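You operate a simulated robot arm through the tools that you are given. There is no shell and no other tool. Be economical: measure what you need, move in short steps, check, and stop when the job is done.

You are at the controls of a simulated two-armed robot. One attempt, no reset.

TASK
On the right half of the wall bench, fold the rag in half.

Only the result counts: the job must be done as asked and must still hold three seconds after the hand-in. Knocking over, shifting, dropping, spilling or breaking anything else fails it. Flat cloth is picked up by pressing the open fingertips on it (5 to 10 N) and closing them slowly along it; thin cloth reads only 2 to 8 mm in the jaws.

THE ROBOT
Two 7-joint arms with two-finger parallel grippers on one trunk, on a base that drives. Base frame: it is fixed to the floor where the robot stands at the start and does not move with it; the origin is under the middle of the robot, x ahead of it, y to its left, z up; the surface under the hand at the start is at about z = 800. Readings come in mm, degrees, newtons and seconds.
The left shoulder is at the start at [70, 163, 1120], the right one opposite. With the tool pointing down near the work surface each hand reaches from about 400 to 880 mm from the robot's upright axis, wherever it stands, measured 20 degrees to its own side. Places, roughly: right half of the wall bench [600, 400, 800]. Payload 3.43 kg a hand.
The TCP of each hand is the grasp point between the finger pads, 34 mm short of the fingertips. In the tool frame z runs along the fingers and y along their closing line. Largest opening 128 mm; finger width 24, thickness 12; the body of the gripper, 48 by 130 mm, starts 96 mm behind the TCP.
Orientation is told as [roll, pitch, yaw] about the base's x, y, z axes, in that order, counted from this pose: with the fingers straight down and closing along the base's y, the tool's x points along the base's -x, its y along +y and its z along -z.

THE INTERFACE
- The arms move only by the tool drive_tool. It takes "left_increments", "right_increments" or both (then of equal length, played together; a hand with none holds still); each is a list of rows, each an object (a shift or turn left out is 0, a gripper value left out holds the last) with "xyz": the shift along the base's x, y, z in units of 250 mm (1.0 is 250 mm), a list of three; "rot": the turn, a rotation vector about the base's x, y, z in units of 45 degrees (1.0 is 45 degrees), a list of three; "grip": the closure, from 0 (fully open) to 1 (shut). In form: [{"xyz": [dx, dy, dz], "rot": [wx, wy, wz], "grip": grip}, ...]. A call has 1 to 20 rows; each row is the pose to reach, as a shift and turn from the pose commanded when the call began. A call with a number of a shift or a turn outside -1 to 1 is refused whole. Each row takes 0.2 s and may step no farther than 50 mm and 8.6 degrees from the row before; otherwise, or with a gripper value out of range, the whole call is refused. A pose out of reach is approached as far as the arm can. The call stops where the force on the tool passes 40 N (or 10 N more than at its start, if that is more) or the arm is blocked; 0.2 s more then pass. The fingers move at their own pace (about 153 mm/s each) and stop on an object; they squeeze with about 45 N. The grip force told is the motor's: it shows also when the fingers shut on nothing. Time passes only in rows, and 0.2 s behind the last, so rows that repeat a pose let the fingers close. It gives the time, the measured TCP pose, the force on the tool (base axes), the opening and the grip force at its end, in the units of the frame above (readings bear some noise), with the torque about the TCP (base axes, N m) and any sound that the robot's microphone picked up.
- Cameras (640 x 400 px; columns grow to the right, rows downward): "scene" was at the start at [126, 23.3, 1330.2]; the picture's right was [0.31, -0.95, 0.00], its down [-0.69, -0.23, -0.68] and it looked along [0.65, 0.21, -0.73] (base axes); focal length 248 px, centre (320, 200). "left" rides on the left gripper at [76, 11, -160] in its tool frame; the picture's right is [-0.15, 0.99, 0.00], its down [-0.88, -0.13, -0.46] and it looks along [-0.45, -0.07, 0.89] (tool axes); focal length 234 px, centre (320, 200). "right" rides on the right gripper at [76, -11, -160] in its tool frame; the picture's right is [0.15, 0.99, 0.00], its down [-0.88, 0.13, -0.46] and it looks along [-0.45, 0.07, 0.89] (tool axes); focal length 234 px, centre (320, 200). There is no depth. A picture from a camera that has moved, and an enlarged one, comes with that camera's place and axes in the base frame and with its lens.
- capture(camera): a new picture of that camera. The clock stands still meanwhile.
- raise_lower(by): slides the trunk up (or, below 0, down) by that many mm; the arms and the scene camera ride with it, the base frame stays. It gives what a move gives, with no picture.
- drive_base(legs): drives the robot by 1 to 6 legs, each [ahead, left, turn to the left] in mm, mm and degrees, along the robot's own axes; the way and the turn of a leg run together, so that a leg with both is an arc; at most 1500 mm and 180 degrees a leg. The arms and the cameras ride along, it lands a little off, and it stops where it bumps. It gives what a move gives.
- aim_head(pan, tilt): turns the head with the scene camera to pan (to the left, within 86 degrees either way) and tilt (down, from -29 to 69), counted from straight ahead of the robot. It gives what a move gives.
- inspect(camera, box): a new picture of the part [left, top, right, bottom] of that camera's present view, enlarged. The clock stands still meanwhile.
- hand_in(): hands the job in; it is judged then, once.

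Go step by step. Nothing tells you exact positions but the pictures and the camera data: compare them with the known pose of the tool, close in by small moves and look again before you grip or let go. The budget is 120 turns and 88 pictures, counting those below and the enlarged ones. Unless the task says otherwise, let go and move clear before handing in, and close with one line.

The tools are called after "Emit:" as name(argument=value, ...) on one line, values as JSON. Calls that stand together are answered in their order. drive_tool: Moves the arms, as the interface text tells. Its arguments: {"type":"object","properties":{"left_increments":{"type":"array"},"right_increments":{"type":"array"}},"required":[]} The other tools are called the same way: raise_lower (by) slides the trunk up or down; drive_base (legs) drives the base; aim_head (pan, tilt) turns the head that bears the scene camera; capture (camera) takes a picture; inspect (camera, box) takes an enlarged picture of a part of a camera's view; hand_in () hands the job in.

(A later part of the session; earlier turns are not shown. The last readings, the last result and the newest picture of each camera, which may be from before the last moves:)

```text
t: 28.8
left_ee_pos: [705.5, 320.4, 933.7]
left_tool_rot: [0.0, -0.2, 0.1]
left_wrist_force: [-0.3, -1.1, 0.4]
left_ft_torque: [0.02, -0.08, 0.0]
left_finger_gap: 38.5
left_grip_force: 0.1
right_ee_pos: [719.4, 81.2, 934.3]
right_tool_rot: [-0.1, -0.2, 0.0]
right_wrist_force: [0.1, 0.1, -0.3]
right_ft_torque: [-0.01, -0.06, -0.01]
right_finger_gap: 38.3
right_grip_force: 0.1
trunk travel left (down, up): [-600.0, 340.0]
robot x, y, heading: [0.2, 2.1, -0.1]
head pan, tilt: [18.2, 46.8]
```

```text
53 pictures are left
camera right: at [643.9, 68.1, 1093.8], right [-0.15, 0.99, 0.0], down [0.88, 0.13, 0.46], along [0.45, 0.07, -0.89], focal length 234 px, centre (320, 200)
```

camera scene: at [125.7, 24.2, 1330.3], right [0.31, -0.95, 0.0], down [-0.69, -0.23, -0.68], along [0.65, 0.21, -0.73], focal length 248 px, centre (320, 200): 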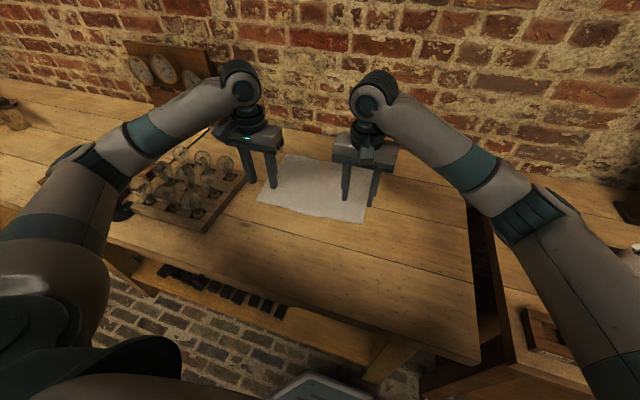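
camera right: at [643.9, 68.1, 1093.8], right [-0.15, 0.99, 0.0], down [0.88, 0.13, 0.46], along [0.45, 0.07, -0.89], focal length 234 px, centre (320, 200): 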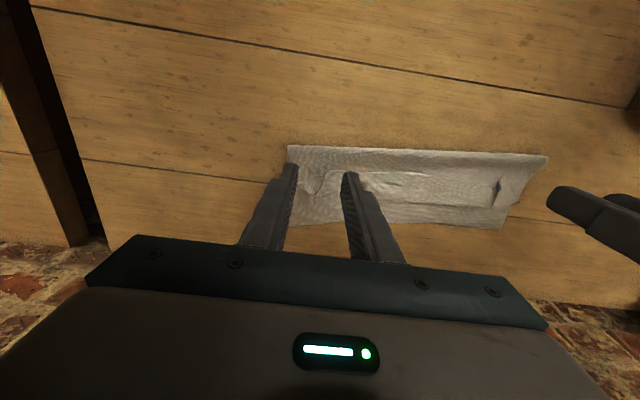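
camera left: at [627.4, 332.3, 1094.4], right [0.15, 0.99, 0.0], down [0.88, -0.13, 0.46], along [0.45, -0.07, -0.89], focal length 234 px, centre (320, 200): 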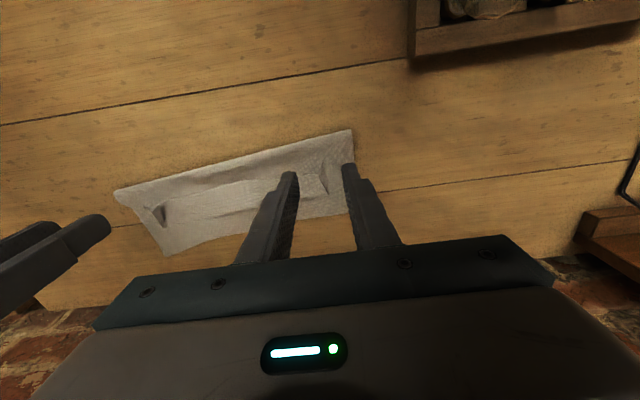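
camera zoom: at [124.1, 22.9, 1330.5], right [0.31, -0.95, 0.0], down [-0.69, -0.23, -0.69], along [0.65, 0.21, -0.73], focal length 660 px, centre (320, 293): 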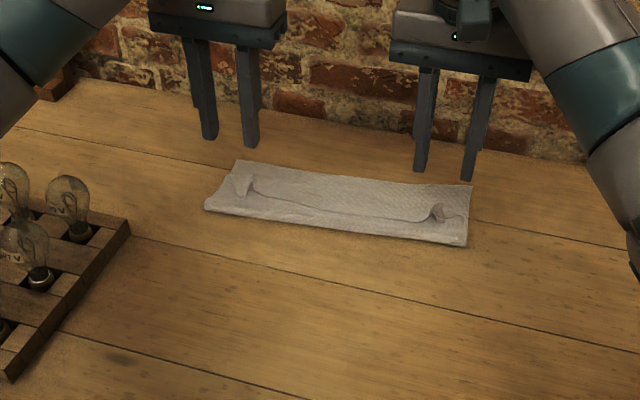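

The flap (≈ 55 mm) lies folded back, with two small ridges standing at its corners; otherwise the fold is well placed. I'll enlarge to locate the ridges, then flip the flap forward one side at a time while the other hand pins the fold.

Emit:
inspect(camera="scene", box=[265, 140, 345, 190])

Emit:
inspect(camera="scene", box=[310, 140, 390, 190])

Emit:
inspect(camera="left", box=[100, 110, 420, 310])

```text
8.00 times, centred on (305, 165) of scene
camera zoom: at [124.1, 22.9, 1330.5], right [0.31, -0.95, 0.0], down [-0.69, -0.23, -0.69], along [0.65, 0.21, -0.73], focal length 1981 px, centre (440, 480)
```

zoom: 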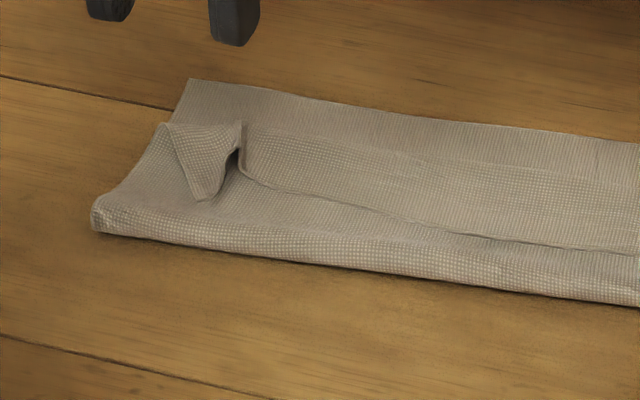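

```text
8.00 times, centred on (350, 165) of scene
camera zoom: at [124.1, 22.9, 1330.5], right [0.31, -0.95, 0.0], down [-0.69, -0.23, -0.69], along [0.65, 0.21, -0.73], focal length 1981 px, centre (80, 480)
```

zoom: 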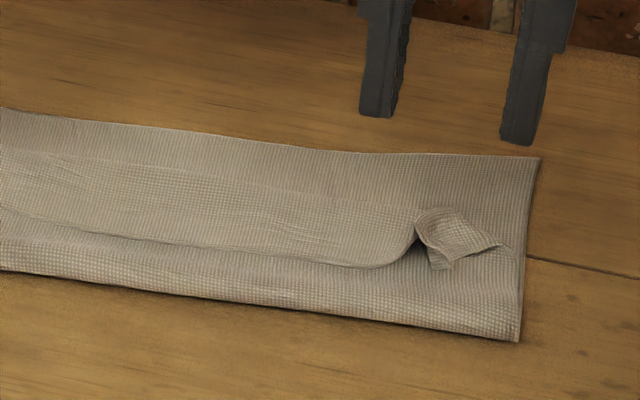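

```text
2.00 times, centred on (260, 210) of left
camera zoom: at [627.4, 332.3, 1094.4], right [0.15, 0.99, 0.0], down [0.88, -0.13, 0.46], along [0.45, -0.07, -0.89], focal length 468 px, centre (440, 180)
```

zoom: 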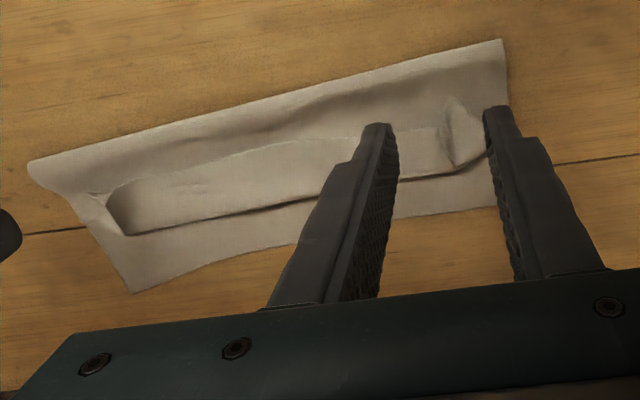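

I can see it clearly: the left corner of the flap ends at about (715,318) and the right at about (751,74). The right hand goes to pin the fold near (706,150), and the left comes over its flap tip.

Emit:
drive_tool(left_increments=[{"xyz": [0.01, -0.003, -0.02], "grip": 0.74}, {"xyz": [0.02, -0.006, -0.1]}, {"xyz": [0.034, -0.008, -0.2]}, {"xyz": [0.034, -0.008, -0.3]}, {"xyz": [0.034, -0.008, -0.34]}, {"xyz": [0.034, -0.008, -0.35]}], right_increments=[{"xyz": [-0.02, 0.1, -0.02], "grip": 1.0}, {"xyz": [-0.04, 0.2, -0.05]}, {"xyz": [-0.052, 0.276, -0.15]}, {"xyz": [-0.052, 0.276, -0.27]}, {"xyz": [-0.052, 0.276, -0.35]}, {"xyz": [-0.052, 0.276, -0.37]}])

Emit:
capture(camera="left")

Emit:
inspect(camera="scene", box=[250, 120, 410, 220])

```text
t: 30.2
left_ee_pos: [715.2, 319.0, 843.7]
left_tool_rot: [0.0, 0.0, 0.0]
left_wrist_force: [0.2, 0.1, 0.5]
left_ft_torque: [-0.02, 0.05, 0.0]
left_finger_gap: 33.2
left_grip_force: 0.2
right_ee_pos: [708.3, 150.8, 841.3]
right_tool_rot: [0.0, 0.0, 0.1]
right_wrist_force: [0.3, -0.5, 1.0]
right_ft_torque: [0.01, 0.01, 0.01]
right_finger_gap: 0.0
right_grip_force: 32.7
trunk travel left (down, up): [-600.0, 340.0]
robot x, y, heading: [-4.2, -0.7, -0.2]
head pan, tilt: [18.2, 46.8]
```

```text
49 pictures are left
camera left: at [638.5, 330.6, 1003.9], right [0.15, 0.99, 0.0], down [0.88, -0.13, 0.46], along [0.45, -0.07, -0.89], focal length 234 px, centre (320, 200)
```

left: 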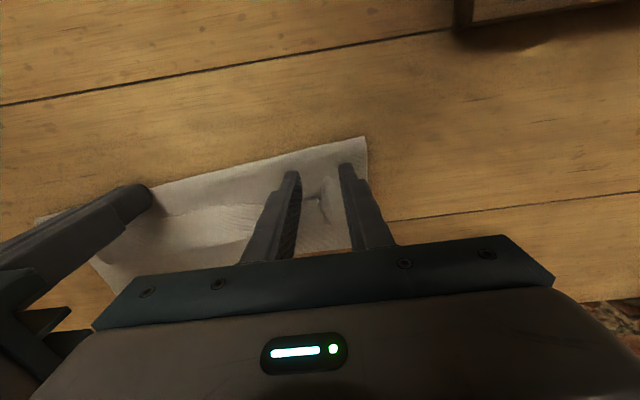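

```text
4.00 times, centred on (330, 170) of scene
camera zoom: at [126.0, 23.3, 1330.2], right [0.31, -0.95, 0.0], down [-0.69, -0.23, -0.68], along [0.65, 0.21, -0.73], focal length 991 px, centre (280, 320)
```

zoom: 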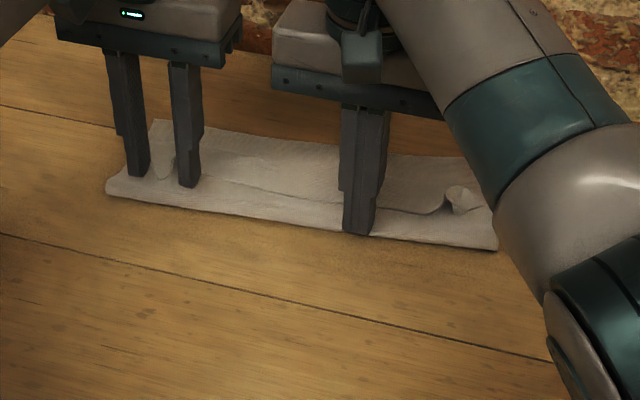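

The left ridge runs from x≈727 to 758. I'm moving the left hand 14 mm forward and lowering both until they touch.

Emit:
drive_tool(left_increments=[{"xyz": [0.028, -0.012, 0]}, {"xyz": [0.056, -0.02, -0.004]}, {"xyz": [0.056, -0.02, -0.008]}, {"xyz": [0.056, -0.02, -0.012]}], right_increments=[{"xyz": [0, 0, -0.008]}, {"xyz": [0, 0, -0.012]}, {"xyz": [0, 0, -0.016]}, {"xyz": [0, 0, -0.016]}])

Emit:
capture(camera="left")

```text
t: 31.2
left_ee_pos: [730.3, 313.2, 840.7]
left_tool_rot: [-0.1, 0.0, 0.0]
left_wrist_force: [0.1, -0.2, -0.3]
left_ft_torque: [0.01, -0.02, 0.02]
left_finger_gap: 33.4
left_grip_force: 0.1
right_ee_pos: [707.9, 152.1, 835.4]
right_tool_rot: [0.0, 0.0, 0.0]
right_wrist_force: [0.3, 0.5, 1.1]
right_ft_torque: [0.0, -0.02, 0.02]
right_finger_gap: 0.0
right_grip_force: 33.1
trunk travel left (down, up): [-600.0, 340.0]
robot x, y, heading: [1.9, 1.8, 0.3]
head pan, tilt: [18.2, 46.8]
```

```text
47 pictures are left
camera left: at [653.0, 325.6, 1001.0], right [0.15, 0.99, 0.0], down [0.88, -0.13, 0.46], along [0.45, -0.07, -0.89], focal length 234 px, centre (320, 200)
```

left: 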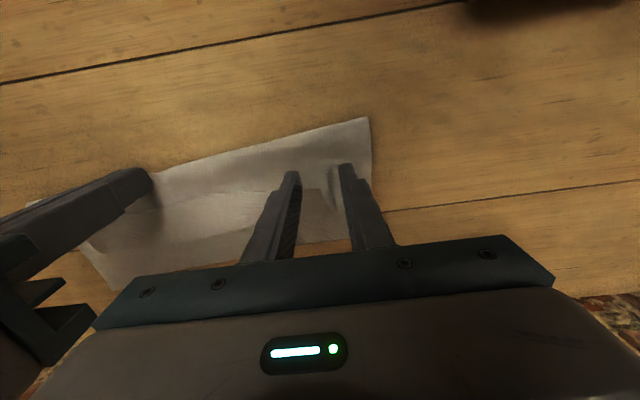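

The ridge is between the left fingers. I'll finish the pin contact and lower the left hand slightly.

Emit:
drive_tool(left_increments=[{"xyz": [0, 0, -0.004]}, {"xyz": [0, 0, -0.008]}, {"xyz": [0, 0, -0.012]}], right_increments=[{"xyz": [0, 0, -0.004]}, {"xyz": [0, 0, -0.008]}, {"xyz": [0, 0, -0.01]}])

```text
t: 32.0
left_ee_pos: [729.1, 313.4, 839.9]
left_tool_rot: [0.0, 0.0, 0.0]
left_wrist_force: [0.8, -1.3, 0.2]
left_ft_torque: [0.0, 0.02, -0.03]
left_finger_gap: 33.2
left_grip_force: 0.0
right_ee_pos: [708.2, 151.1, 835.3]
right_tool_rot: [0.0, -0.2, 0.1]
right_wrist_force: [3.2, 0.6, 13.8]
right_ft_torque: [0.03, -0.15, 0.01]
right_finger_gap: 0.1
right_grip_force: 33.0
trunk travel left (down, up): [-600.0, 340.0]
robot x, y, heading: [3.1, -0.1, -0.0]
head pan, tilt: [18.2, 46.8]
```

The pin is firm at 14 N and the left hand hovers just above the stack. Closing on the ridge.

Emit:
drive_tool(left_increments=[{"grip": 0.79}, {"grip": 0.84}, {"grip": 0.89}, {"grip": 0.94}, {"grip": 1.0}, {"grip": 1.0}, {"xyz": [0, 0, 0.03]}, {"xyz": [0, 0, 0.06]}])

Emit:
capture(camera="left")

Emit:
inspect(camera="scene", box=[250, 120, 410, 220])

```text
t: 33.8
left_ee_pos: [729.3, 314.4, 853.3]
left_tool_rot: [0.1, -0.1, 0.0]
left_wrist_force: [0.0, -0.4, -1.1]
left_ft_torque: [-0.02, 0.01, -0.02]
left_finger_gap: 2.2
left_grip_force: 36.9
right_ee_pos: [706.2, 152.1, 836.0]
right_tool_rot: [0.0, -0.2, 0.0]
right_wrist_force: [5.6, 1.6, 24.5]
right_ft_torque: [0.07, -0.3, -0.01]
right_finger_gap: 0.0
right_grip_force: 32.6
trunk travel left (down, up): [-600.0, 340.0]
robot x, y, heading: [-0.4, -0.5, -0.1]
head pan, tilt: [18.2, 46.8]
```

```text
46 pictures are left
camera left: at [652.1, 325.6, 1014.2], right [0.15, 0.99, 0.0], down [0.88, -0.13, 0.46], along [0.45, -0.07, -0.89], focal length 234 px, centre (320, 200)
```

left: 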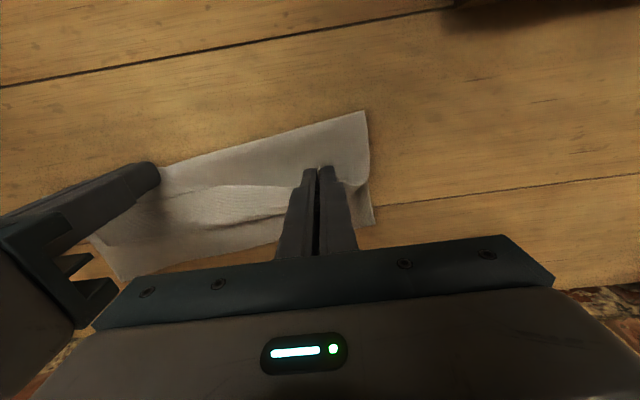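

```text
4.00 times, centred on (330, 170) of scene
camera zoom: at [123.8, 22.8, 1330.5], right [0.31, -0.95, 0.0], down [-0.69, -0.23, -0.69], along [0.65, 0.21, -0.73], focal length 991 px, centre (280, 320)
```

zoom: 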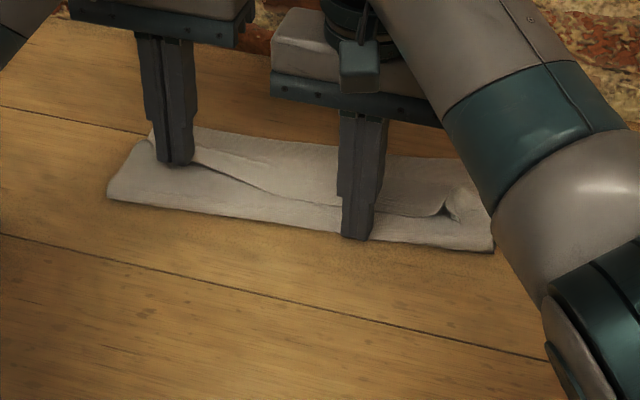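

The flap came up with the left hand and the pin holds. Now I'll swing the left corner over forward in a small arc.

Emit:
drive_tool(left_increments=[{"xyz": [0.016, 0.002, 0.04]}, {"xyz": [0.076, 0.004, 0.084]}, {"xyz": [0.116, 0.006, 0.096]}, {"xyz": [0.156, 0.008, 0.1]}, {"xyz": [0.192, 0.01, 0.096]}, {"xyz": [0.228, 0.012, 0.084]}, {"xyz": [0.256, 0.012, 0.06]}, {"xyz": [0.28, 0.012, 0.03]}, {"xyz": [0.292, 0.012, 0.0]}], right_increments=[{"xyz": [0, 0, 0.003]}, {"xyz": [0, 0, 0.003]}, {"xyz": [0, 0, 0.003]}, {"xyz": [0, 0, 0.003]}, {"xyz": [0, 0, 0.003]}, {"xyz": [0, 0, 0.003]}, {"xyz": [0, 0, 0.003]}, {"xyz": [0, 0, 0.003]}, {"xyz": [0, 0, 0.003]}])

Emit:
capture(camera="left")

Emit:
inspect(camera="scene", box=[250, 120, 410, 220])

```text
t: 35.8
left_ee_pos: [801.9, 316.2, 853.7]
left_tool_rot: [-0.1, 0.0, -0.1]
left_wrist_force: [-0.3, -1.3, 0.2]
left_ft_torque: [-0.06, 0.01, -0.02]
left_finger_gap: 2.4
left_grip_force: 37.0
right_ee_pos: [707.7, 151.3, 835.9]
right_tool_rot: [0.0, -0.1, 0.1]
right_wrist_force: [2.9, 1.3, 18.0]
right_ft_torque: [0.13, -0.22, -0.06]
right_finger_gap: 0.0
right_grip_force: 32.7
trunk travel left (down, up): [-600.0, 340.0]
robot x, y, heading: [1.5, 0.5, 0.1]
head pan, tilt: [18.2, 46.8]
```

```text
44 pictures are left
camera left: at [725.6, 328.7, 1014.5], right [0.15, 0.99, 0.0], down [0.88, -0.13, 0.46], along [0.45, -0.07, -0.89], focal length 234 px, centre (320, 200)
```

left: 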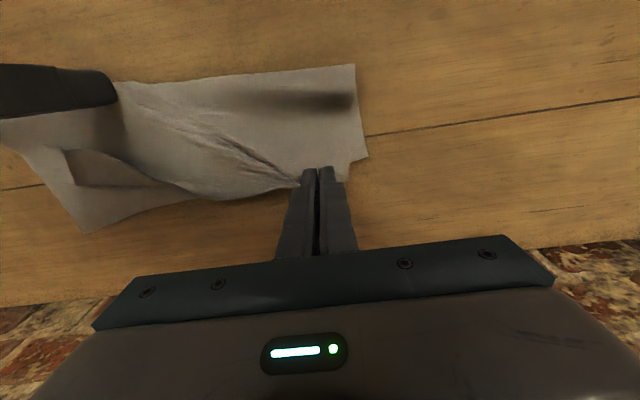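

```text
4.00 times, centred on (330, 170) of scene
camera zoom: at [124.1, 22.8, 1330.4], right [0.31, -0.95, 0.0], down [-0.69, -0.23, -0.69], along [0.65, 0.21, -0.73], focal length 991 px, centre (280, 320)
```

zoom: 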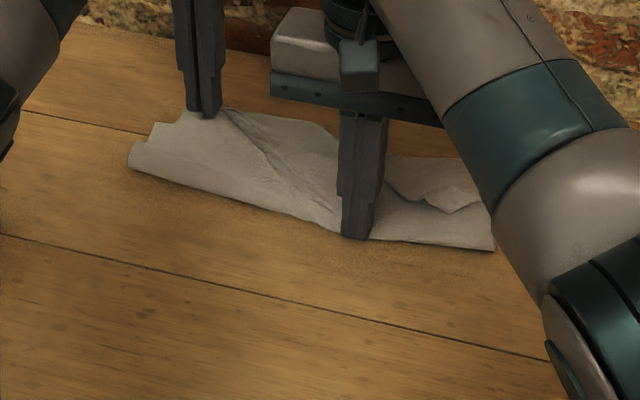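

The left corner is flipped over, but the taut cloth pulled the left fold end forward to about 720. I'll back the hand off about 35 mm to slacken it and look again.

Emit:
drive_tool(left_increments=[{"xyz": [-0.04, 0, 0.06]}, {"xyz": [-0.1, 0, 0.1]}, {"xyz": [-0.16, 0, 0.1]}, {"xyz": [-0.22, 0, 0.06]}, {"xyz": [-0.22, 0, 0.02]}, {"xyz": [-0.18, 0, -0.02]}, {"xyz": [-0.14, 0, -0.03]}])

Emit:
capture(camera="left")

Emit:
inspect(camera="scene", box=[250, 120, 410, 220])

```text
t: 37.4
left_ee_pos: [766.3, 317.2, 847.2]
left_tool_rot: [0.1, -0.1, 0.1]
left_wrist_force: [0.8, -0.1, 0.5]
left_ft_torque: [0.02, 0.02, 0.0]
left_finger_gap: 1.9
left_grip_force: 36.8
right_ee_pos: [706.7, 150.8, 835.8]
right_tool_rot: [-0.1, -0.1, 0.1]
right_wrist_force: [1.1, 0.9, 16.7]
right_ft_torque: [0.06, -0.12, 0.0]
right_finger_gap: 0.1
right_grip_force: 32.9
trunk travel left (down, up): [-600.0, 340.0]
robot x, y, heading: [-2.5, -0.3, 0.0]
head pan, tilt: [18.2, 46.8]
```

```text
42 pictures are left
camera left: at [689.8, 328.5, 1006.6], right [0.15, 0.99, 0.0], down [0.88, -0.13, 0.46], along [0.45, -0.07, -0.89], focal length 234 px, centre (320, 200)
```

left: 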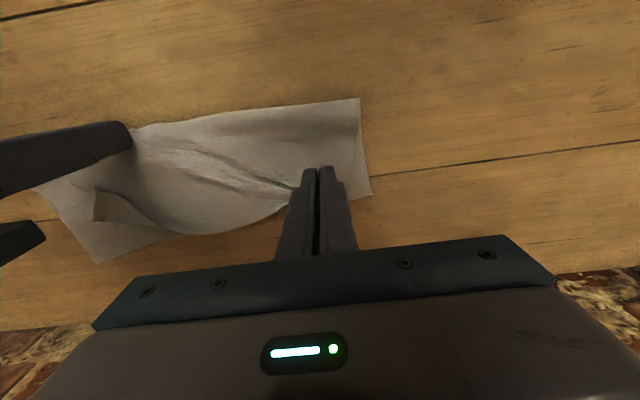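

```text
4.00 times, centred on (330, 170) of scene
camera zoom: at [124.1, 22.8, 1330.4], right [0.31, -0.95, 0.0], down [-0.69, -0.23, -0.69], along [0.65, 0.21, -0.73], focal length 991 px, centre (280, 320)
```

zoom: 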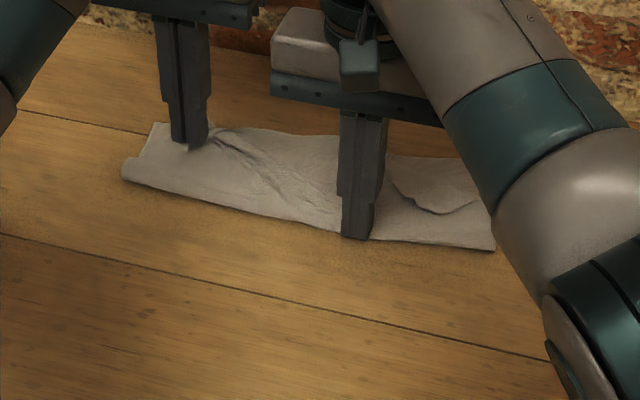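

The fold's left end eased back to about 708. I'll release the left corner gently here and look at how it settles.

Emit:
drive_tool(left_increments=[{"grip": 0.92}, {"grip": 0.8}, {"grip": 0.7}, {"xyz": [0, 0, 0.1]}, {"xyz": [0, 0, 0.25]}, {"xyz": [-0.1, 0.05, 0.4]}, {"xyz": [-0.25, 0.1, 0.5]}])

Emit:
inspect(camera="scene", box=[250, 120, 410, 220])

Emit:
capture(camera="left")

```text
t: 39.0
left_ee_pos: [706.0, 341.4, 972.7]
left_tool_rot: [-0.1, -0.1, 0.0]
left_wrist_force: [0.6, 0.8, -0.4]
left_ft_torque: [0.01, -0.01, -0.01]
left_finger_gap: 38.3
left_grip_force: 0.0
right_ee_pos: [706.1, 150.9, 835.2]
right_tool_rot: [-0.1, 0.0, 0.0]
right_wrist_force: [-0.8, -0.4, 17.6]
right_ft_torque: [0.08, -0.05, -0.02]
right_finger_gap: 0.0
right_grip_force: 33.2
trunk travel left (down, up): [-600.0, 340.0]
robot x, y, heading: [1.6, -0.7, -0.1]
head pan, tilt: [18.2, 46.8]
```

```text
4.00 times, centred on (330, 170) of scene
camera zoom: at [123.3, 23.7, 1330.3], right [0.31, -0.95, 0.0], down [-0.69, -0.23, -0.69], along [0.65, 0.21, -0.73], focal length 991 px, centre (280, 320)
```

zoom: 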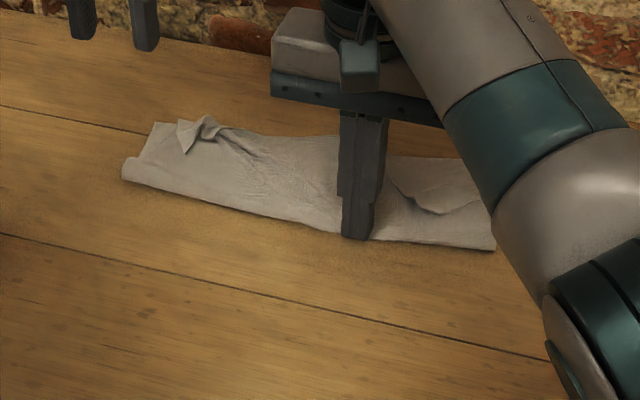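

```text
39 pictures are left
camera left: at [628.5, 354.6, 1132.5], right [0.15, 0.99, 0.0], down [0.88, -0.13, 0.46], along [0.45, -0.07, -0.89], focal length 234 px, centre (320, 200)
```

left: 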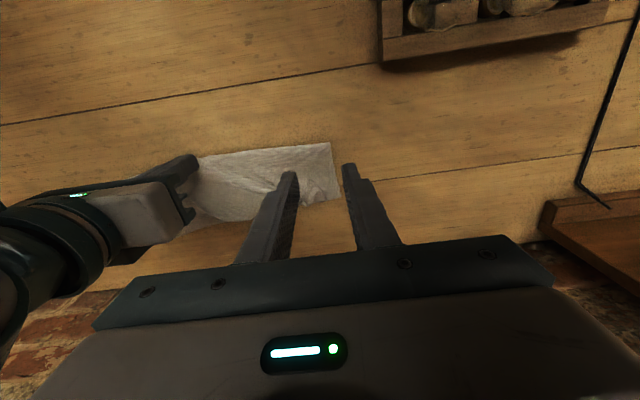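

The left corner is still turned under. A better way: the natural lay is to lift the whole rag by this edge so it hangs open, lay its far half down, and bring the held edge back onto it, so no flap inverts. I'll move both hands over the corner ridges to regrip.

Emit:
drive_tool(left_increments=[{"xyz": [0.06, -0.03, -0.06], "grip": 0.65}, {"xyz": [0.12, -0.06, -0.16]}, {"xyz": [0.18, -0.1, -0.26]}, {"xyz": [0.2, -0.116, -0.34]}, {"xyz": [0.2, -0.116, -0.37]}], right_increments=[{"xyz": [0, 0, 0.1]}, {"xyz": [0, -0.06, 0.2], "grip": 0.65}, {"xyz": [0.05, -0.16, 0.2]}, {"xyz": [0.12, -0.28, 0.2]}, {"xyz": [0.12, -0.288, 0.18]}])

Emit:
capture(camera="left")

Emit:
capture(camera="right")

Emit:
inspect(camera="scene", box=[250, 120, 410, 220])

```text
t: 40.2
left_ee_pos: [754.4, 313.6, 877.5]
left_tool_rot: [0.1, 0.0, 0.0]
left_wrist_force: [0.3, 0.6, -0.5]
left_ft_torque: [-0.01, 0.0, 0.0]
left_finger_gap: 44.9
left_grip_force: 0.1
right_ee_pos: [738.5, 80.4, 877.7]
right_tool_rot: [-0.2, 0.1, 0.0]
right_wrist_force: [0.7, -0.8, -0.2]
right_ft_torque: [-0.02, 0.01, -0.01]
right_finger_gap: 44.9
right_grip_force: 0.0
trunk travel left (down, up): [-600.0, 340.0]
robot x, y, heading: [-1.7, 1.0, -0.3]
head pan, tilt: [18.2, 46.8]
```

```text
38 pictures are left
camera left: at [678.0, 325.7, 1036.8], right [0.15, 0.99, 0.0], down [0.88, -0.13, 0.46], along [0.45, -0.07, -0.89], focal length 234 px, centre (320, 200)
```

left: 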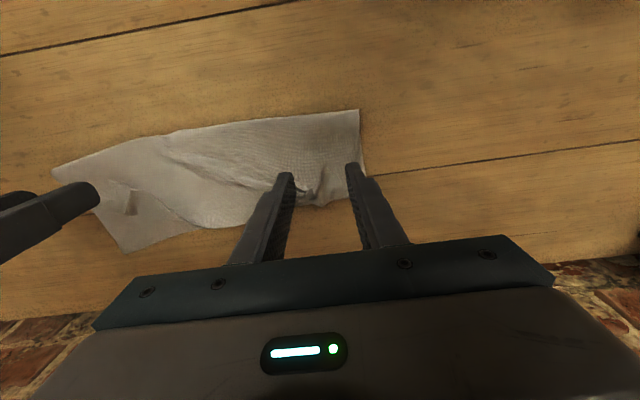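

```text
37 pictures are left
camera right: at [662.8, 67.3, 1037.5], right [-0.15, 0.99, 0.0], down [0.88, 0.13, 0.45], along [0.45, 0.07, -0.89], focal length 234 px, centre (320, 200)
```

right: 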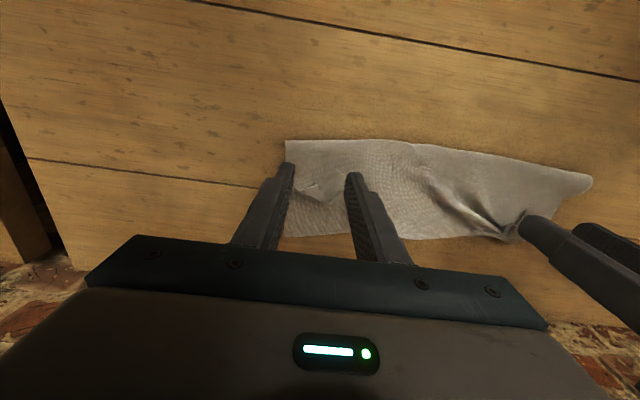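

```text
4.00 times, centred on (330, 170) of scene
camera zoom: at [126.2, 23.9, 1330.2], right [0.31, -0.95, 0.0], down [-0.69, -0.23, -0.68], along [0.65, 0.21, -0.73], focal length 991 px, centre (280, 320)
```

zoom: 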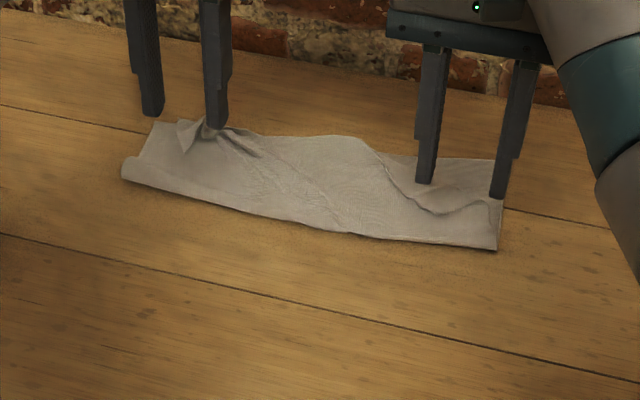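

I need a closer look at both corners before regripping.

Emit:
inspect(camera="right", box=[260, 130, 380, 250])

Emit:
inspect(camera="left", box=[260, 130, 380, 250])

```text
3.33 times, centred on (320, 190) of right
camera zoom: at [662.8, 67.3, 1037.5], right [-0.15, 0.99, 0.0], down [0.88, 0.13, 0.45], along [0.45, 0.07, -0.89], focal length 781 px, centre (320, 233)
```

zoom: 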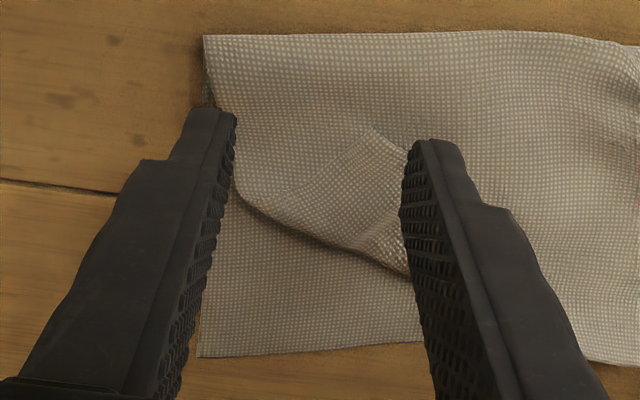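

```text
3.33 times, centred on (320, 190) of left
camera zoom: at [678.0, 325.7, 1036.8], right [0.15, 0.99, 0.0], down [0.88, -0.13, 0.46], along [0.45, -0.07, -0.89], focal length 781 px, centre (320, 233)
```

zoom: 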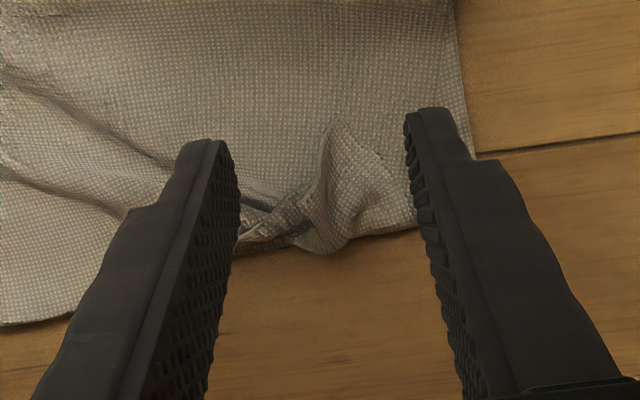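

The left tip is a standing ridge at about (756–796, 312). The right corner lies flat with its tip near (740,95), so I'll position both hands and lower.

Emit:
drive_tool(left_increments=[{"xyz": [0.03, 0.0, -0.03]}, {"xyz": [0.064, -0.004, -0.08]}, {"xyz": [0.064, -0.004, -0.13]}, {"xyz": [0.064, -0.004, -0.148]}], right_increments=[{"xyz": [0.04, 0.03, -0.03], "grip": 0.69}, {"xyz": [0.064, 0.048, -0.08]}, {"xyz": [0.064, 0.048, -0.13]}, {"xyz": [0.064, 0.048, -0.152]}])

Emit:
drive_tool(right_increments=[{"xyz": [0, 0, -0.004]}, {"xyz": [0, 0, -0.008]}, {"xyz": [0, 0, -0.012]}])

Emit:
inspect(camera="right", box=[240, 120, 400, 260])

```text
t: 41.2
left_ee_pos: [770.9, 312.3, 840.4]
left_tool_rot: [0.1, 0.0, 0.0]
left_wrist_force: [-0.2, 0.1, 0.5]
left_ft_torque: [-0.03, 0.0, -0.01]
left_finger_gap: 45.1
left_grip_force: 0.0
right_ee_pos: [752.6, 90.8, 841.6]
right_tool_rot: [0.0, 0.0, 0.0]
right_wrist_force: [0.4, 0.9, -0.3]
right_ft_torque: [0.01, 0.01, -0.03]
right_finger_gap: 39.5
right_grip_force: 0.0
trunk travel left (down, up): [-600.0, 340.0]
robot x, y, heading: [2.6, 1.8, -0.1]
head pan, tilt: [18.2, 46.8]
```

```text
t: 42.0
left_ee_pos: [771.8, 312.4, 840.1]
left_tool_rot: [-0.1, -0.1, 0.1]
left_wrist_force: [0.3, 0.8, -0.9]
left_ft_torque: [-0.06, 0.01, 0.01]
left_finger_gap: 44.6
left_grip_force: 0.1
right_ee_pos: [755.6, 91.5, 836.9]
right_tool_rot: [0.0, 0.0, 0.0]
right_wrist_force: [-0.1, -0.5, 1.0]
right_ft_torque: [0.03, 0.01, -0.03]
right_finger_gap: 39.7
right_grip_force: 0.0
trunk travel left (down, up): [-600.0, 340.0]
robot x, y, heading: [-0.5, 2.2, -0.1]
head pan, tilt: [18.2, 46.8]
```

```text
2.86 times, centred on (320, 190) of right
camera zoom: at [679.4, 79.2, 997.3], right [-0.15, 0.99, 0.0], down [0.88, 0.13, 0.46], along [0.45, 0.07, -0.89], focal length 669 px, centre (320, 229)
```

zoom: 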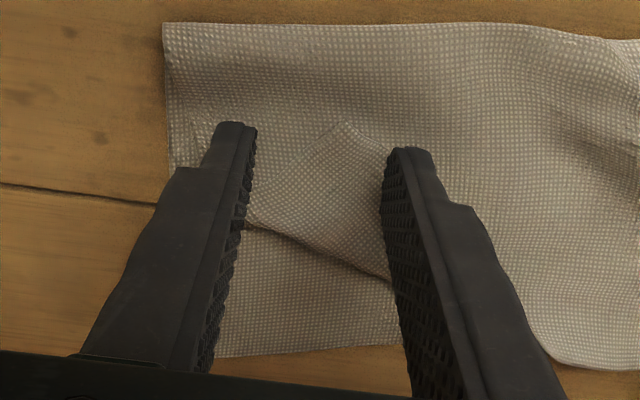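

The triangle lies between the right fingers. I'll nudge 5 mm forward and press lightly.

Emit:
drive_tool(right_increments=[{"xyz": [0.02, 0, 0], "grip": 0.72}, {"xyz": [0.02, 0, -0.004]}, {"xyz": [0.02, 0, -0.008]}, {"xyz": [0.02, 0, -0.01]}])

```text
t: 43.0
left_ee_pos: [772.2, 312.7, 841.9]
left_tool_rot: [0.0, 0.0, 0.0]
left_wrist_force: [-0.1, -0.1, 0.7]
left_ft_torque: [-0.01, 0.04, -0.04]
left_finger_gap: 44.7
left_grip_force: 0.0
right_ee_pos: [758.3, 92.2, 837.0]
right_tool_rot: [0.0, 0.0, 0.0]
right_wrist_force: [0.3, -0.8, 5.7]
right_ft_torque: [0.01, -0.05, 0.01]
right_finger_gap: 35.6
right_grip_force: 0.1
trunk travel left (down, up): [-600.0, 340.0]
robot x, y, heading: [1.4, -5.1, -0.1]
head pan, tilt: [18.2, 46.8]
```

Right contact is 5.7 N. Closing both slowly, then lifting a little to check.

Emit:
drive_tool(left_increments=[{"grip": 0.71}, {"grip": 0.76}, {"grip": 0.81}, {"grip": 0.86}, {"grip": 0.91}, {"grip": 0.95}, {"grip": 1.0}, {"grip": 1.0}, {"xyz": [0, 0, 0.04]}, {"xyz": [0, 0, 0.1]}, {"xyz": [0, 0, 0.16]}], right_increments=[{"grip": 0.75}, {"grip": 0.78}, {"grip": 0.82}, {"grip": 0.86}, {"grip": 0.9}, {"grip": 0.95}, {"grip": 1.0}, {"grip": 1.0}, {"xyz": [0, 0, 0.04]}, {"xyz": [0, 0, 0.1]}, {"xyz": [0, 0, 0.16]}])

Emit:
inspect(camera="scene", box=[230, 110, 420, 230])

Emit:
inspect(camera="right", box=[200, 80, 640, 280])

```text
t: 45.4
left_ee_pos: [771.6, 312.1, 882.5]
left_tool_rot: [0.0, 0.0, -0.1]
left_wrist_force: [-0.8, 0.3, 0.7]
left_ft_torque: [-0.05, -0.01, 0.02]
left_finger_gap: 2.3
left_grip_force: 37.3
right_ee_pos: [759.1, 89.5, 875.4]
right_tool_rot: [-0.1, 0.0, 0.0]
right_wrist_force: [-0.3, -0.2, 0.2]
right_ft_torque: [0.0, 0.0, 0.05]
right_finger_gap: 2.9
right_grip_force: 37.5
trunk travel left (down, up): [-600.0, 340.0]
robot x, y, heading: [-2.2, 2.1, 0.0]
head pan, tilt: [18.2, 46.8]
```

```text
3.33 times, centred on (325, 170) of scene
camera zoom: at [125.8, 23.2, 1330.1], right [0.31, -0.95, 0.0], down [-0.69, -0.23, -0.68], along [0.65, 0.21, -0.73], focal length 826 px, centre (303, 300)
```

zoom: 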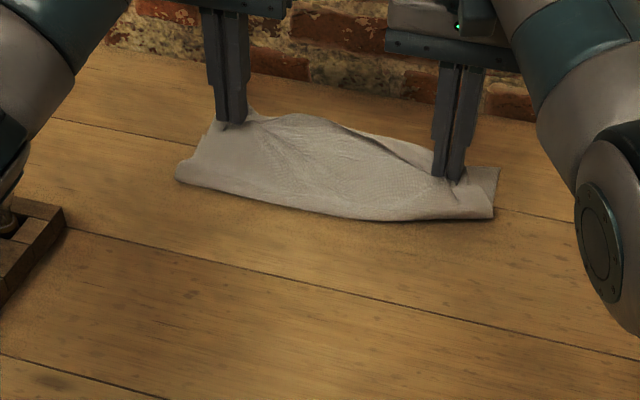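

```text
1.45 times, centred on (420, 180) of right
camera zoom: at [684.3, 77.8, 1035.3], right [-0.15, 0.99, 0.0], down [0.88, 0.13, 0.46], along [0.45, 0.07, -0.89], focal length 341 px, centre (174, 229)
```

zoom: 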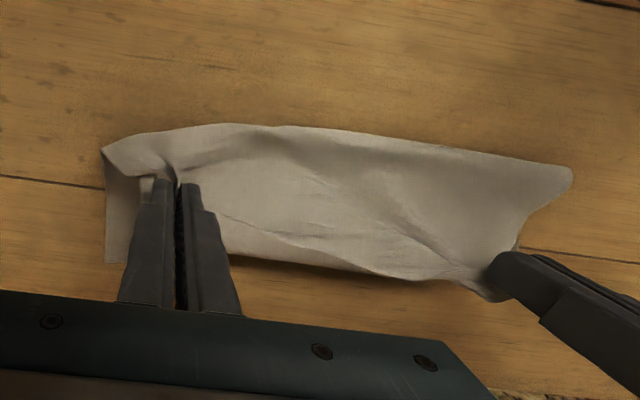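

Both corners are lifting. I'll raise higher and draw back so the rag hangs open, then check the grips.

Emit:
drive_tool(left_increments=[{"xyz": [-0.04, 0, 0.08]}, {"xyz": [-0.08, 0, 0.16]}, {"xyz": [-0.14, 0.02, 0.24]}, {"xyz": [-0.2, 0.04, 0.32]}, {"xyz": [-0.28, 0.05, 0.4]}, {"xyz": [-0.36, 0.06, 0.48]}, {"xyz": [-0.44, 0.06, 0.56]}, {"xyz": [-0.5, 0.06, 0.64]}], right_increments=[{"xyz": [-0.04, 0, 0.08]}, {"xyz": [-0.08, 0, 0.16]}, {"xyz": [-0.14, -0.02, 0.24]}, {"xyz": [-0.2, -0.04, 0.32]}, {"xyz": [-0.28, -0.05, 0.4]}, {"xyz": [-0.36, -0.06, 0.48]}, {"xyz": [-0.42, -0.06, 0.56]}, {"xyz": [-0.46, -0.06, 0.66]}])

Emit:
capture(camera="scene")

```text
t: 47.2
left_ee_pos: [645.4, 324.2, 1042.9]
left_tool_rot: [-0.1, 0.0, 0.0]
left_wrist_force: [0.5, -15.9, 0.1]
left_ft_torque: [-0.54, -0.03, -0.2]
left_finger_gap: 2.2
left_grip_force: 37.5
right_ee_pos: [641.9, 76.4, 1040.8]
right_tool_rot: [0.1, 0.0, 0.1]
right_wrist_force: [-0.2, 15.9, 0.0]
right_ft_torque: [0.55, -0.04, 0.18]
right_finger_gap: 3.2
right_grip_force: 37.6
trunk travel left (down, up): [-600.0, 340.0]
robot x, y, heading: [1.9, 0.0, -0.1]
head pan, tilt: [18.2, 46.8]
```

```text
30 pictures are left
camera scene: at [124.4, 22.8, 1330.3], right [0.31, -0.95, 0.0], down [-0.69, -0.23, -0.69], along [0.65, 0.21, -0.73], focal length 248 px, centre (320, 200)
```

scene: 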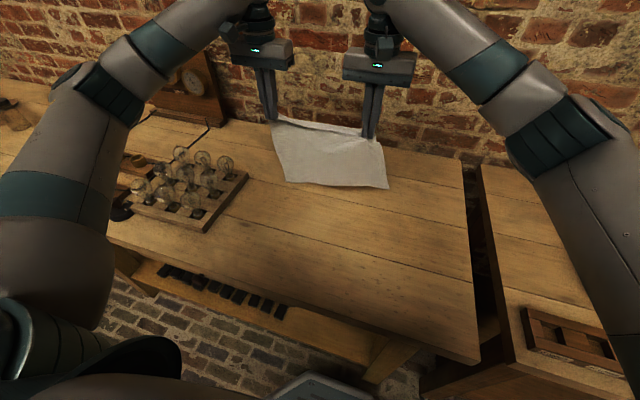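

The rag hangs open between the hands, but with 16 N of tension, so I'll ease inward 6 mm each and look closer.

Emit:
drive_tool(left_increments=[{"xyz": [0, -0.024, 0]}, {"xyz": [0, -0.024, 0.03]}, {"xyz": [0, -0.024, 0.06]}], right_increments=[{"xyz": [0, 0.024, 0]}, {"xyz": [0, 0.024, 0.03]}, {"xyz": [0, 0.024, 0.06]}])

Emit:
inspect(camera="scene", box=[230, 50, 430, 200])

```text
t: 48.0
left_ee_pos: [647.5, 320.9, 1056.6]
left_tool_rot: [0.0, 0.0, 0.0]
left_wrist_force: [-0.3, -3.6, 0.4]
left_ft_torque: [-0.12, -0.01, -0.05]
left_finger_gap: 2.5
left_grip_force: 37.1
right_ee_pos: [643.5, 81.4, 1055.4]
right_tool_rot: [-0.1, -0.1, -0.1]
right_wrist_force: [-0.3, 2.9, 0.2]
right_ft_torque: [0.14, -0.03, 0.06]
right_finger_gap: 3.0
right_grip_force: 37.5
trunk travel left (down, up): [-600.0, 340.0]
robot x, y, heading: [0.5, 1.8, 0.0]
head pan, tilt: [18.2, 46.8]
```

```text
2.67 times, centred on (330, 125) of scene
camera zoom: at [126.0, 23.5, 1330.1], right [0.31, -0.95, 0.0], down [-0.69, -0.23, -0.68], along [0.65, 0.21, -0.73], focal length 660 px, centre (293, 400)
```

zoom: 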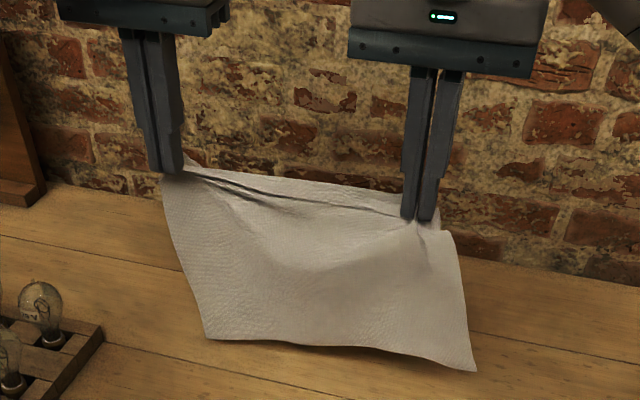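

The rag is hanging skewed: the right grip is about 50 mm too deep from the edge. I'll lay it out flat again (far edge near x≈765, hands drawn back to x≈550) and regrip both corners properly.

Emit:
drive_tool(left_increments=[{"xyz": [0.16, 0, 0]}, {"xyz": [0.32, 0, 0]}, {"xyz": [0.48, 0, 0]}, {"xyz": [0.48, 0, -0.1]}, {"xyz": [0.4, 0, -0.22]}, {"xyz": [0.35, 0, -0.31]}, {"xyz": [0.3, 0, -0.4]}, {"xyz": [0.23, 0, -0.48]}, {"xyz": [0.16, 0, -0.56]}, {"xyz": [0.08, 0, -0.63]}, {"xyz": [0.0, 0, -0.69]}, {"xyz": [-0.08, 0, -0.74]}, {"xyz": [-0.16, 0, -0.78]}, {"xyz": [-0.24, 0, -0.81]}, {"xyz": [-0.32, 0, -0.83]}, {"xyz": [-0.38, 0, -0.84]}, {"xyz": [-0.42, 0, -0.85]}], right_increments=[{"xyz": [0.16, 0, 0]}, {"xyz": [0.32, 0, 0]}, {"xyz": [0.48, 0, 0]}, {"xyz": [0.48, 0, -0.1]}, {"xyz": [0.4, 0, -0.22]}, {"xyz": [0.35, 0, -0.31]}, {"xyz": [0.3, 0, -0.4]}, {"xyz": [0.23, 0, -0.48]}, {"xyz": [0.16, 0, -0.56]}, {"xyz": [0.08, 0, -0.63]}, {"xyz": [0.0, 0, -0.69]}, {"xyz": [-0.06, 0, -0.74]}, {"xyz": [-0.12, 0, -0.78]}, {"xyz": [-0.17, 0, -0.81]}, {"xyz": [-0.22, 0, -0.83]}, {"xyz": [-0.27, 0, -0.84]}, {"xyz": [-0.29, 0, -0.85]}])

Emit:
inspect(camera="scene", box=[200, 90, 440, 240])

```text
t: 51.6
left_ee_pos: [541.4, 320.7, 842.5]
left_tool_rot: [0.0, 0.0, -0.1]
left_wrist_force: [0.3, -2.6, 0.2]
left_ft_torque: [-0.13, -0.01, -0.06]
left_finger_gap: 2.3
left_grip_force: 36.8
right_ee_pos: [570.0, 83.4, 842.7]
right_tool_rot: [0.0, 0.0, 0.0]
right_wrist_force: [0.5, 3.3, 0.1]
right_ft_torque: [0.12, -0.01, 0.08]
right_finger_gap: 2.8
right_grip_force: 37.6
right hand out of reach, approached as far as the arm can: row 3, 4
trunk travel left (down, up): [-600.0, 340.0]
robot x, y, heading: [0.2, -0.5, 0.1]
head pan, tilt: [18.2, 46.8]
```

```text
2.67 times, centred on (320, 165) of scene
camera zoom: at [125.9, 23.4, 1330.2], right [0.31, -0.95, 0.0], down [-0.69, -0.23, -0.68], along [0.65, 0.21, -0.73], focal length 660 px, centre (320, 293)
```

zoom: 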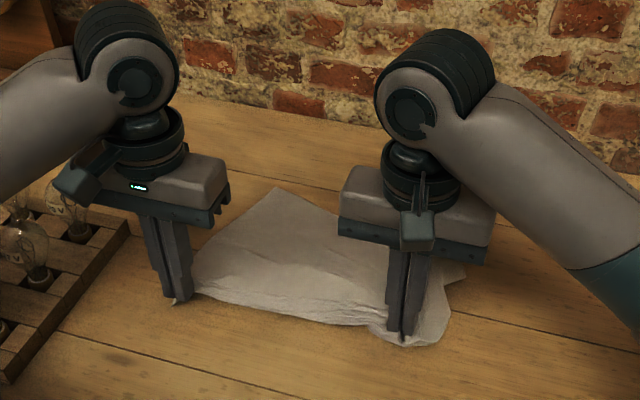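

The rag is flat again but rotated about 15–20°. I'll release only the right hand, lift it clear, and find its corner.

Emit:
drive_tool(right_increments=[{"xyz": [0, 0, -0.01], "grip": 0.9}, {"xyz": [0, 0, -0.01], "grip": 0.75}, {"xyz": [0, 0, -0.01], "grip": 0.6}, {"xyz": [0, 0, 0.1]}, {"xyz": [0, -0.05, 0.25]}, {"xyz": [-0.1, -0.12, 0.35]}, {"xyz": [-0.2, -0.2, 0.4]}, {"xyz": [-0.3, -0.28, 0.4]}])

Emit:
inspect(camera="scene", box=[220, 110, 420, 260])

Emit:
capture(camera="right")

```text
t: 53.4
left_ee_pos: [540.6, 319.3, 844.1]
left_tool_rot: [0.1, 0.0, 0.0]
left_wrist_force: [0.2, -0.3, -0.3]
left_ft_torque: [0.02, 0.01, -0.03]
left_finger_gap: 2.3
left_grip_force: 36.8
right_ee_pos: [496.3, 10.1, 942.9]
right_tool_rot: [0.1, 0.1, -0.1]
right_wrist_force: [-0.2, 1.0, 0.5]
right_ft_torque: [0.01, -0.04, -0.03]
right_finger_gap: 51.4
right_grip_force: 0.1
trunk travel left (down, up): [-600.0, 340.0]
robot x, y, heading: [-3.2, -0.5, 0.2]
head pan, tilt: [18.2, 46.8]
```

```text
2.67 times, centred on (320, 185) of scene
camera zoom: at [125.6, 22.5, 1330.2], right [0.31, -0.95, 0.0], down [-0.69, -0.23, -0.69], along [0.65, 0.21, -0.73], focal length 660 px, centre (320, 240)
```

zoom: 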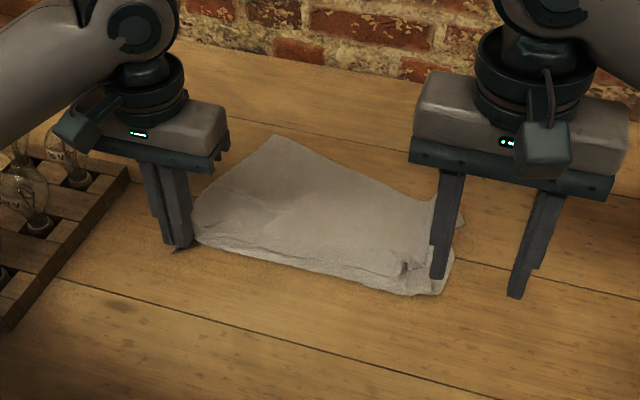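

```text
26 pictures are left
camera right: at [420.9, -1.4, 1103.2], right [-0.15, 0.99, 0.0], down [0.88, 0.13, 0.45], along [0.45, 0.07, -0.89], focal length 234 px, centre (320, 200)
```

right: 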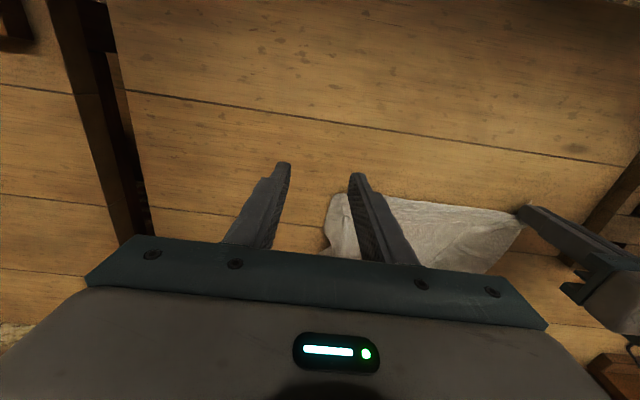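

The rag's right near part is tucked under by ~50 mm. I'll regrip that spot at (570,83), lift so the tucked flap hangs down, and set it down while moving forward so the flap trails out towards me.

Emit:
drive_tool(right_increments=[{"xyz": [0.1, 0.1, 0]}, {"xyz": [0.2, 0.2, 0]}, {"xyz": [0.292, 0.29, -0.1]}, {"xyz": [0.292, 0.29, -0.25], "grip": 0.68}, {"xyz": [0.292, 0.29, -0.37]}, {"xyz": [0.292, 0.29, -0.41]}, {"xyz": [0.292, 0.29, -0.42]}])

Emit:
drive_tool(right_increments=[{"xyz": [0, 0, -0.004], "grip": 0.72}, {"xyz": [0, 0, -0.008], "grip": 0.76}, {"xyz": [0, 0, -0.008], "grip": 0.82}, {"grip": 0.88, "xyz": [0, 0, -0.008]}, {"grip": 0.94, "xyz": [0, 0, -0.008]}, {"grip": 1.0, "xyz": [0, 0, -0.008]}, {"grip": 1.0, "xyz": [0, 0, -0.008]}, {"xyz": [0, 0, 0.1]}, {"xyz": [0, 0, 0.25]}, {"xyz": [0, 0, 0.36]}])

Emit:
inspect(camera="scene", box=[220, 110, 420, 260])

```text
t: 55.0
left_ee_pos: [541.7, 320.1, 843.3]
left_tool_rot: [0.1, 0.1, -0.1]
left_wrist_force: [-0.1, 0.2, 0.3]
left_ft_torque: [0.0, -0.03, 0.0]
left_finger_gap: 2.2
left_grip_force: 37.0
right_ee_pos: [570.0, 84.2, 838.1]
right_tool_rot: [0.0, 0.1, 0.0]
right_wrist_force: [1.1, -0.1, -0.5]
right_ft_torque: [0.0, 0.01, -0.02]
right_finger_gap: 41.1
right_grip_force: 0.0
trunk travel left (down, up): [-600.0, 340.0]
robot x, y, heading: [0.5, 1.5, -0.0]
head pan, tilt: [18.2, 46.8]
```

```text
t: 57.2
left_ee_pos: [542.9, 318.4, 843.7]
left_tool_rot: [-0.3, -0.1, -0.3]
left_wrist_force: [0.9, -22.0, 8.8]
left_ft_torque: [-0.86, -0.14, -0.23]
left_finger_gap: 2.2
left_grip_force: 37.1
right_ee_pos: [569.1, 87.2, 927.3]
right_tool_rot: [0.2, 0.1, 0.1]
right_wrist_force: [-2.1, 22.9, -8.1]
right_ft_torque: [0.79, 0.07, 0.04]
right_finger_gap: 2.0
right_grip_force: 37.2
trunk travel left (down, up): [-600.0, 340.0]
robot x, y, heading: [-2.5, 1.9, 0.1]
head pan, tilt: [18.2, 46.8]
```

```text
2.67 times, centred on (320, 185) of scene
camera zoom: at [125.9, 23.4, 1330.1], right [0.31, -0.95, 0.0], down [-0.69, -0.23, -0.68], along [0.65, 0.21, -0.73], focal length 660 px, centre (320, 240)
```

zoom: 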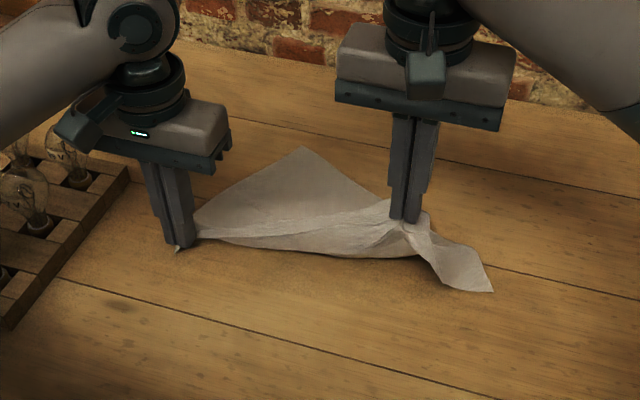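

The tucked corner has dropped free at the lower right. I'll lower while moving forward so it lies out, then release and look.

Emit:
drive_tool(right_increments=[{"xyz": [0.04, 0.03, -0.06]}, {"xyz": [0.08, 0.03, -0.12]}, {"xyz": [0.12, 0.03, -0.18]}, {"xyz": [0.16, 0.03, -0.24]}, {"xyz": [0.19, 0.03, -0.3]}, {"xyz": [0.2, 0.02, -0.34]}, {"xyz": [0.2, 0.02, -0.34], "grip": 0.85}, {"xyz": [0.2, 0.02, -0.34], "grip": 0.6}, {"xyz": [0.2, 0.02, -0.2]}, {"xyz": [0.2, 0.02, 0.0]}, {"xyz": [0.3, -0.1, 0.1]}, {"xyz": [0.4, -0.2, 0.2]}, {"xyz": [0.4, -0.36, 0.2]}, {"xyz": [0.4, -0.52, 0.2]}])

Emit:
inspect(camera="scene", box=[220, 110, 420, 260])

```text
t: 60.2
left_ee_pos: [541.5, 319.7, 843.3]
left_tool_rot: [0.1, -0.1, 0.0]
left_wrist_force: [-0.2, -0.3, -0.8]
left_ft_torque: [-0.01, 0.01, 0.02]
left_finger_gap: 2.5
left_grip_force: 37.5
right_ee_pos: [670.2, -44.8, 976.7]
right_tool_rot: [0.0, -0.1, 0.1]
right_wrist_force: [1.0, 0.2, 0.5]
right_ft_torque: [0.03, -0.02, -0.04]
right_finger_gap: 51.2
right_grip_force: 0.1
trunk travel left (down, up): [-600.0, 340.0]
robot x, y, heading: [0.4, 2.4, 0.3]
head pan, tilt: [18.2, 46.8]
```

```text
2.67 times, centred on (320, 185) of scene
camera zoom: at [125.8, 22.1, 1330.2], right [0.31, -0.95, 0.0], down [-0.69, -0.23, -0.69], along [0.65, 0.21, -0.73], focal length 660 px, centre (320, 240)
```

zoom: 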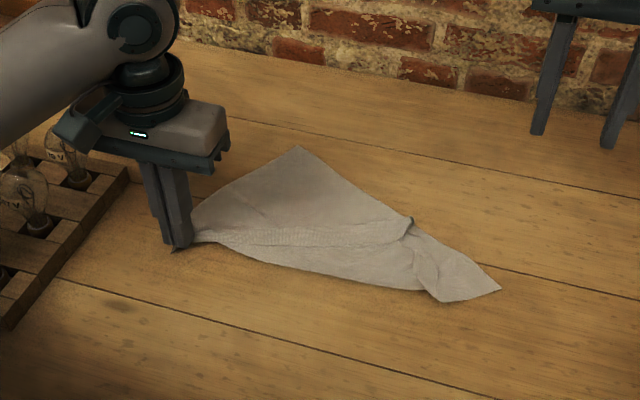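

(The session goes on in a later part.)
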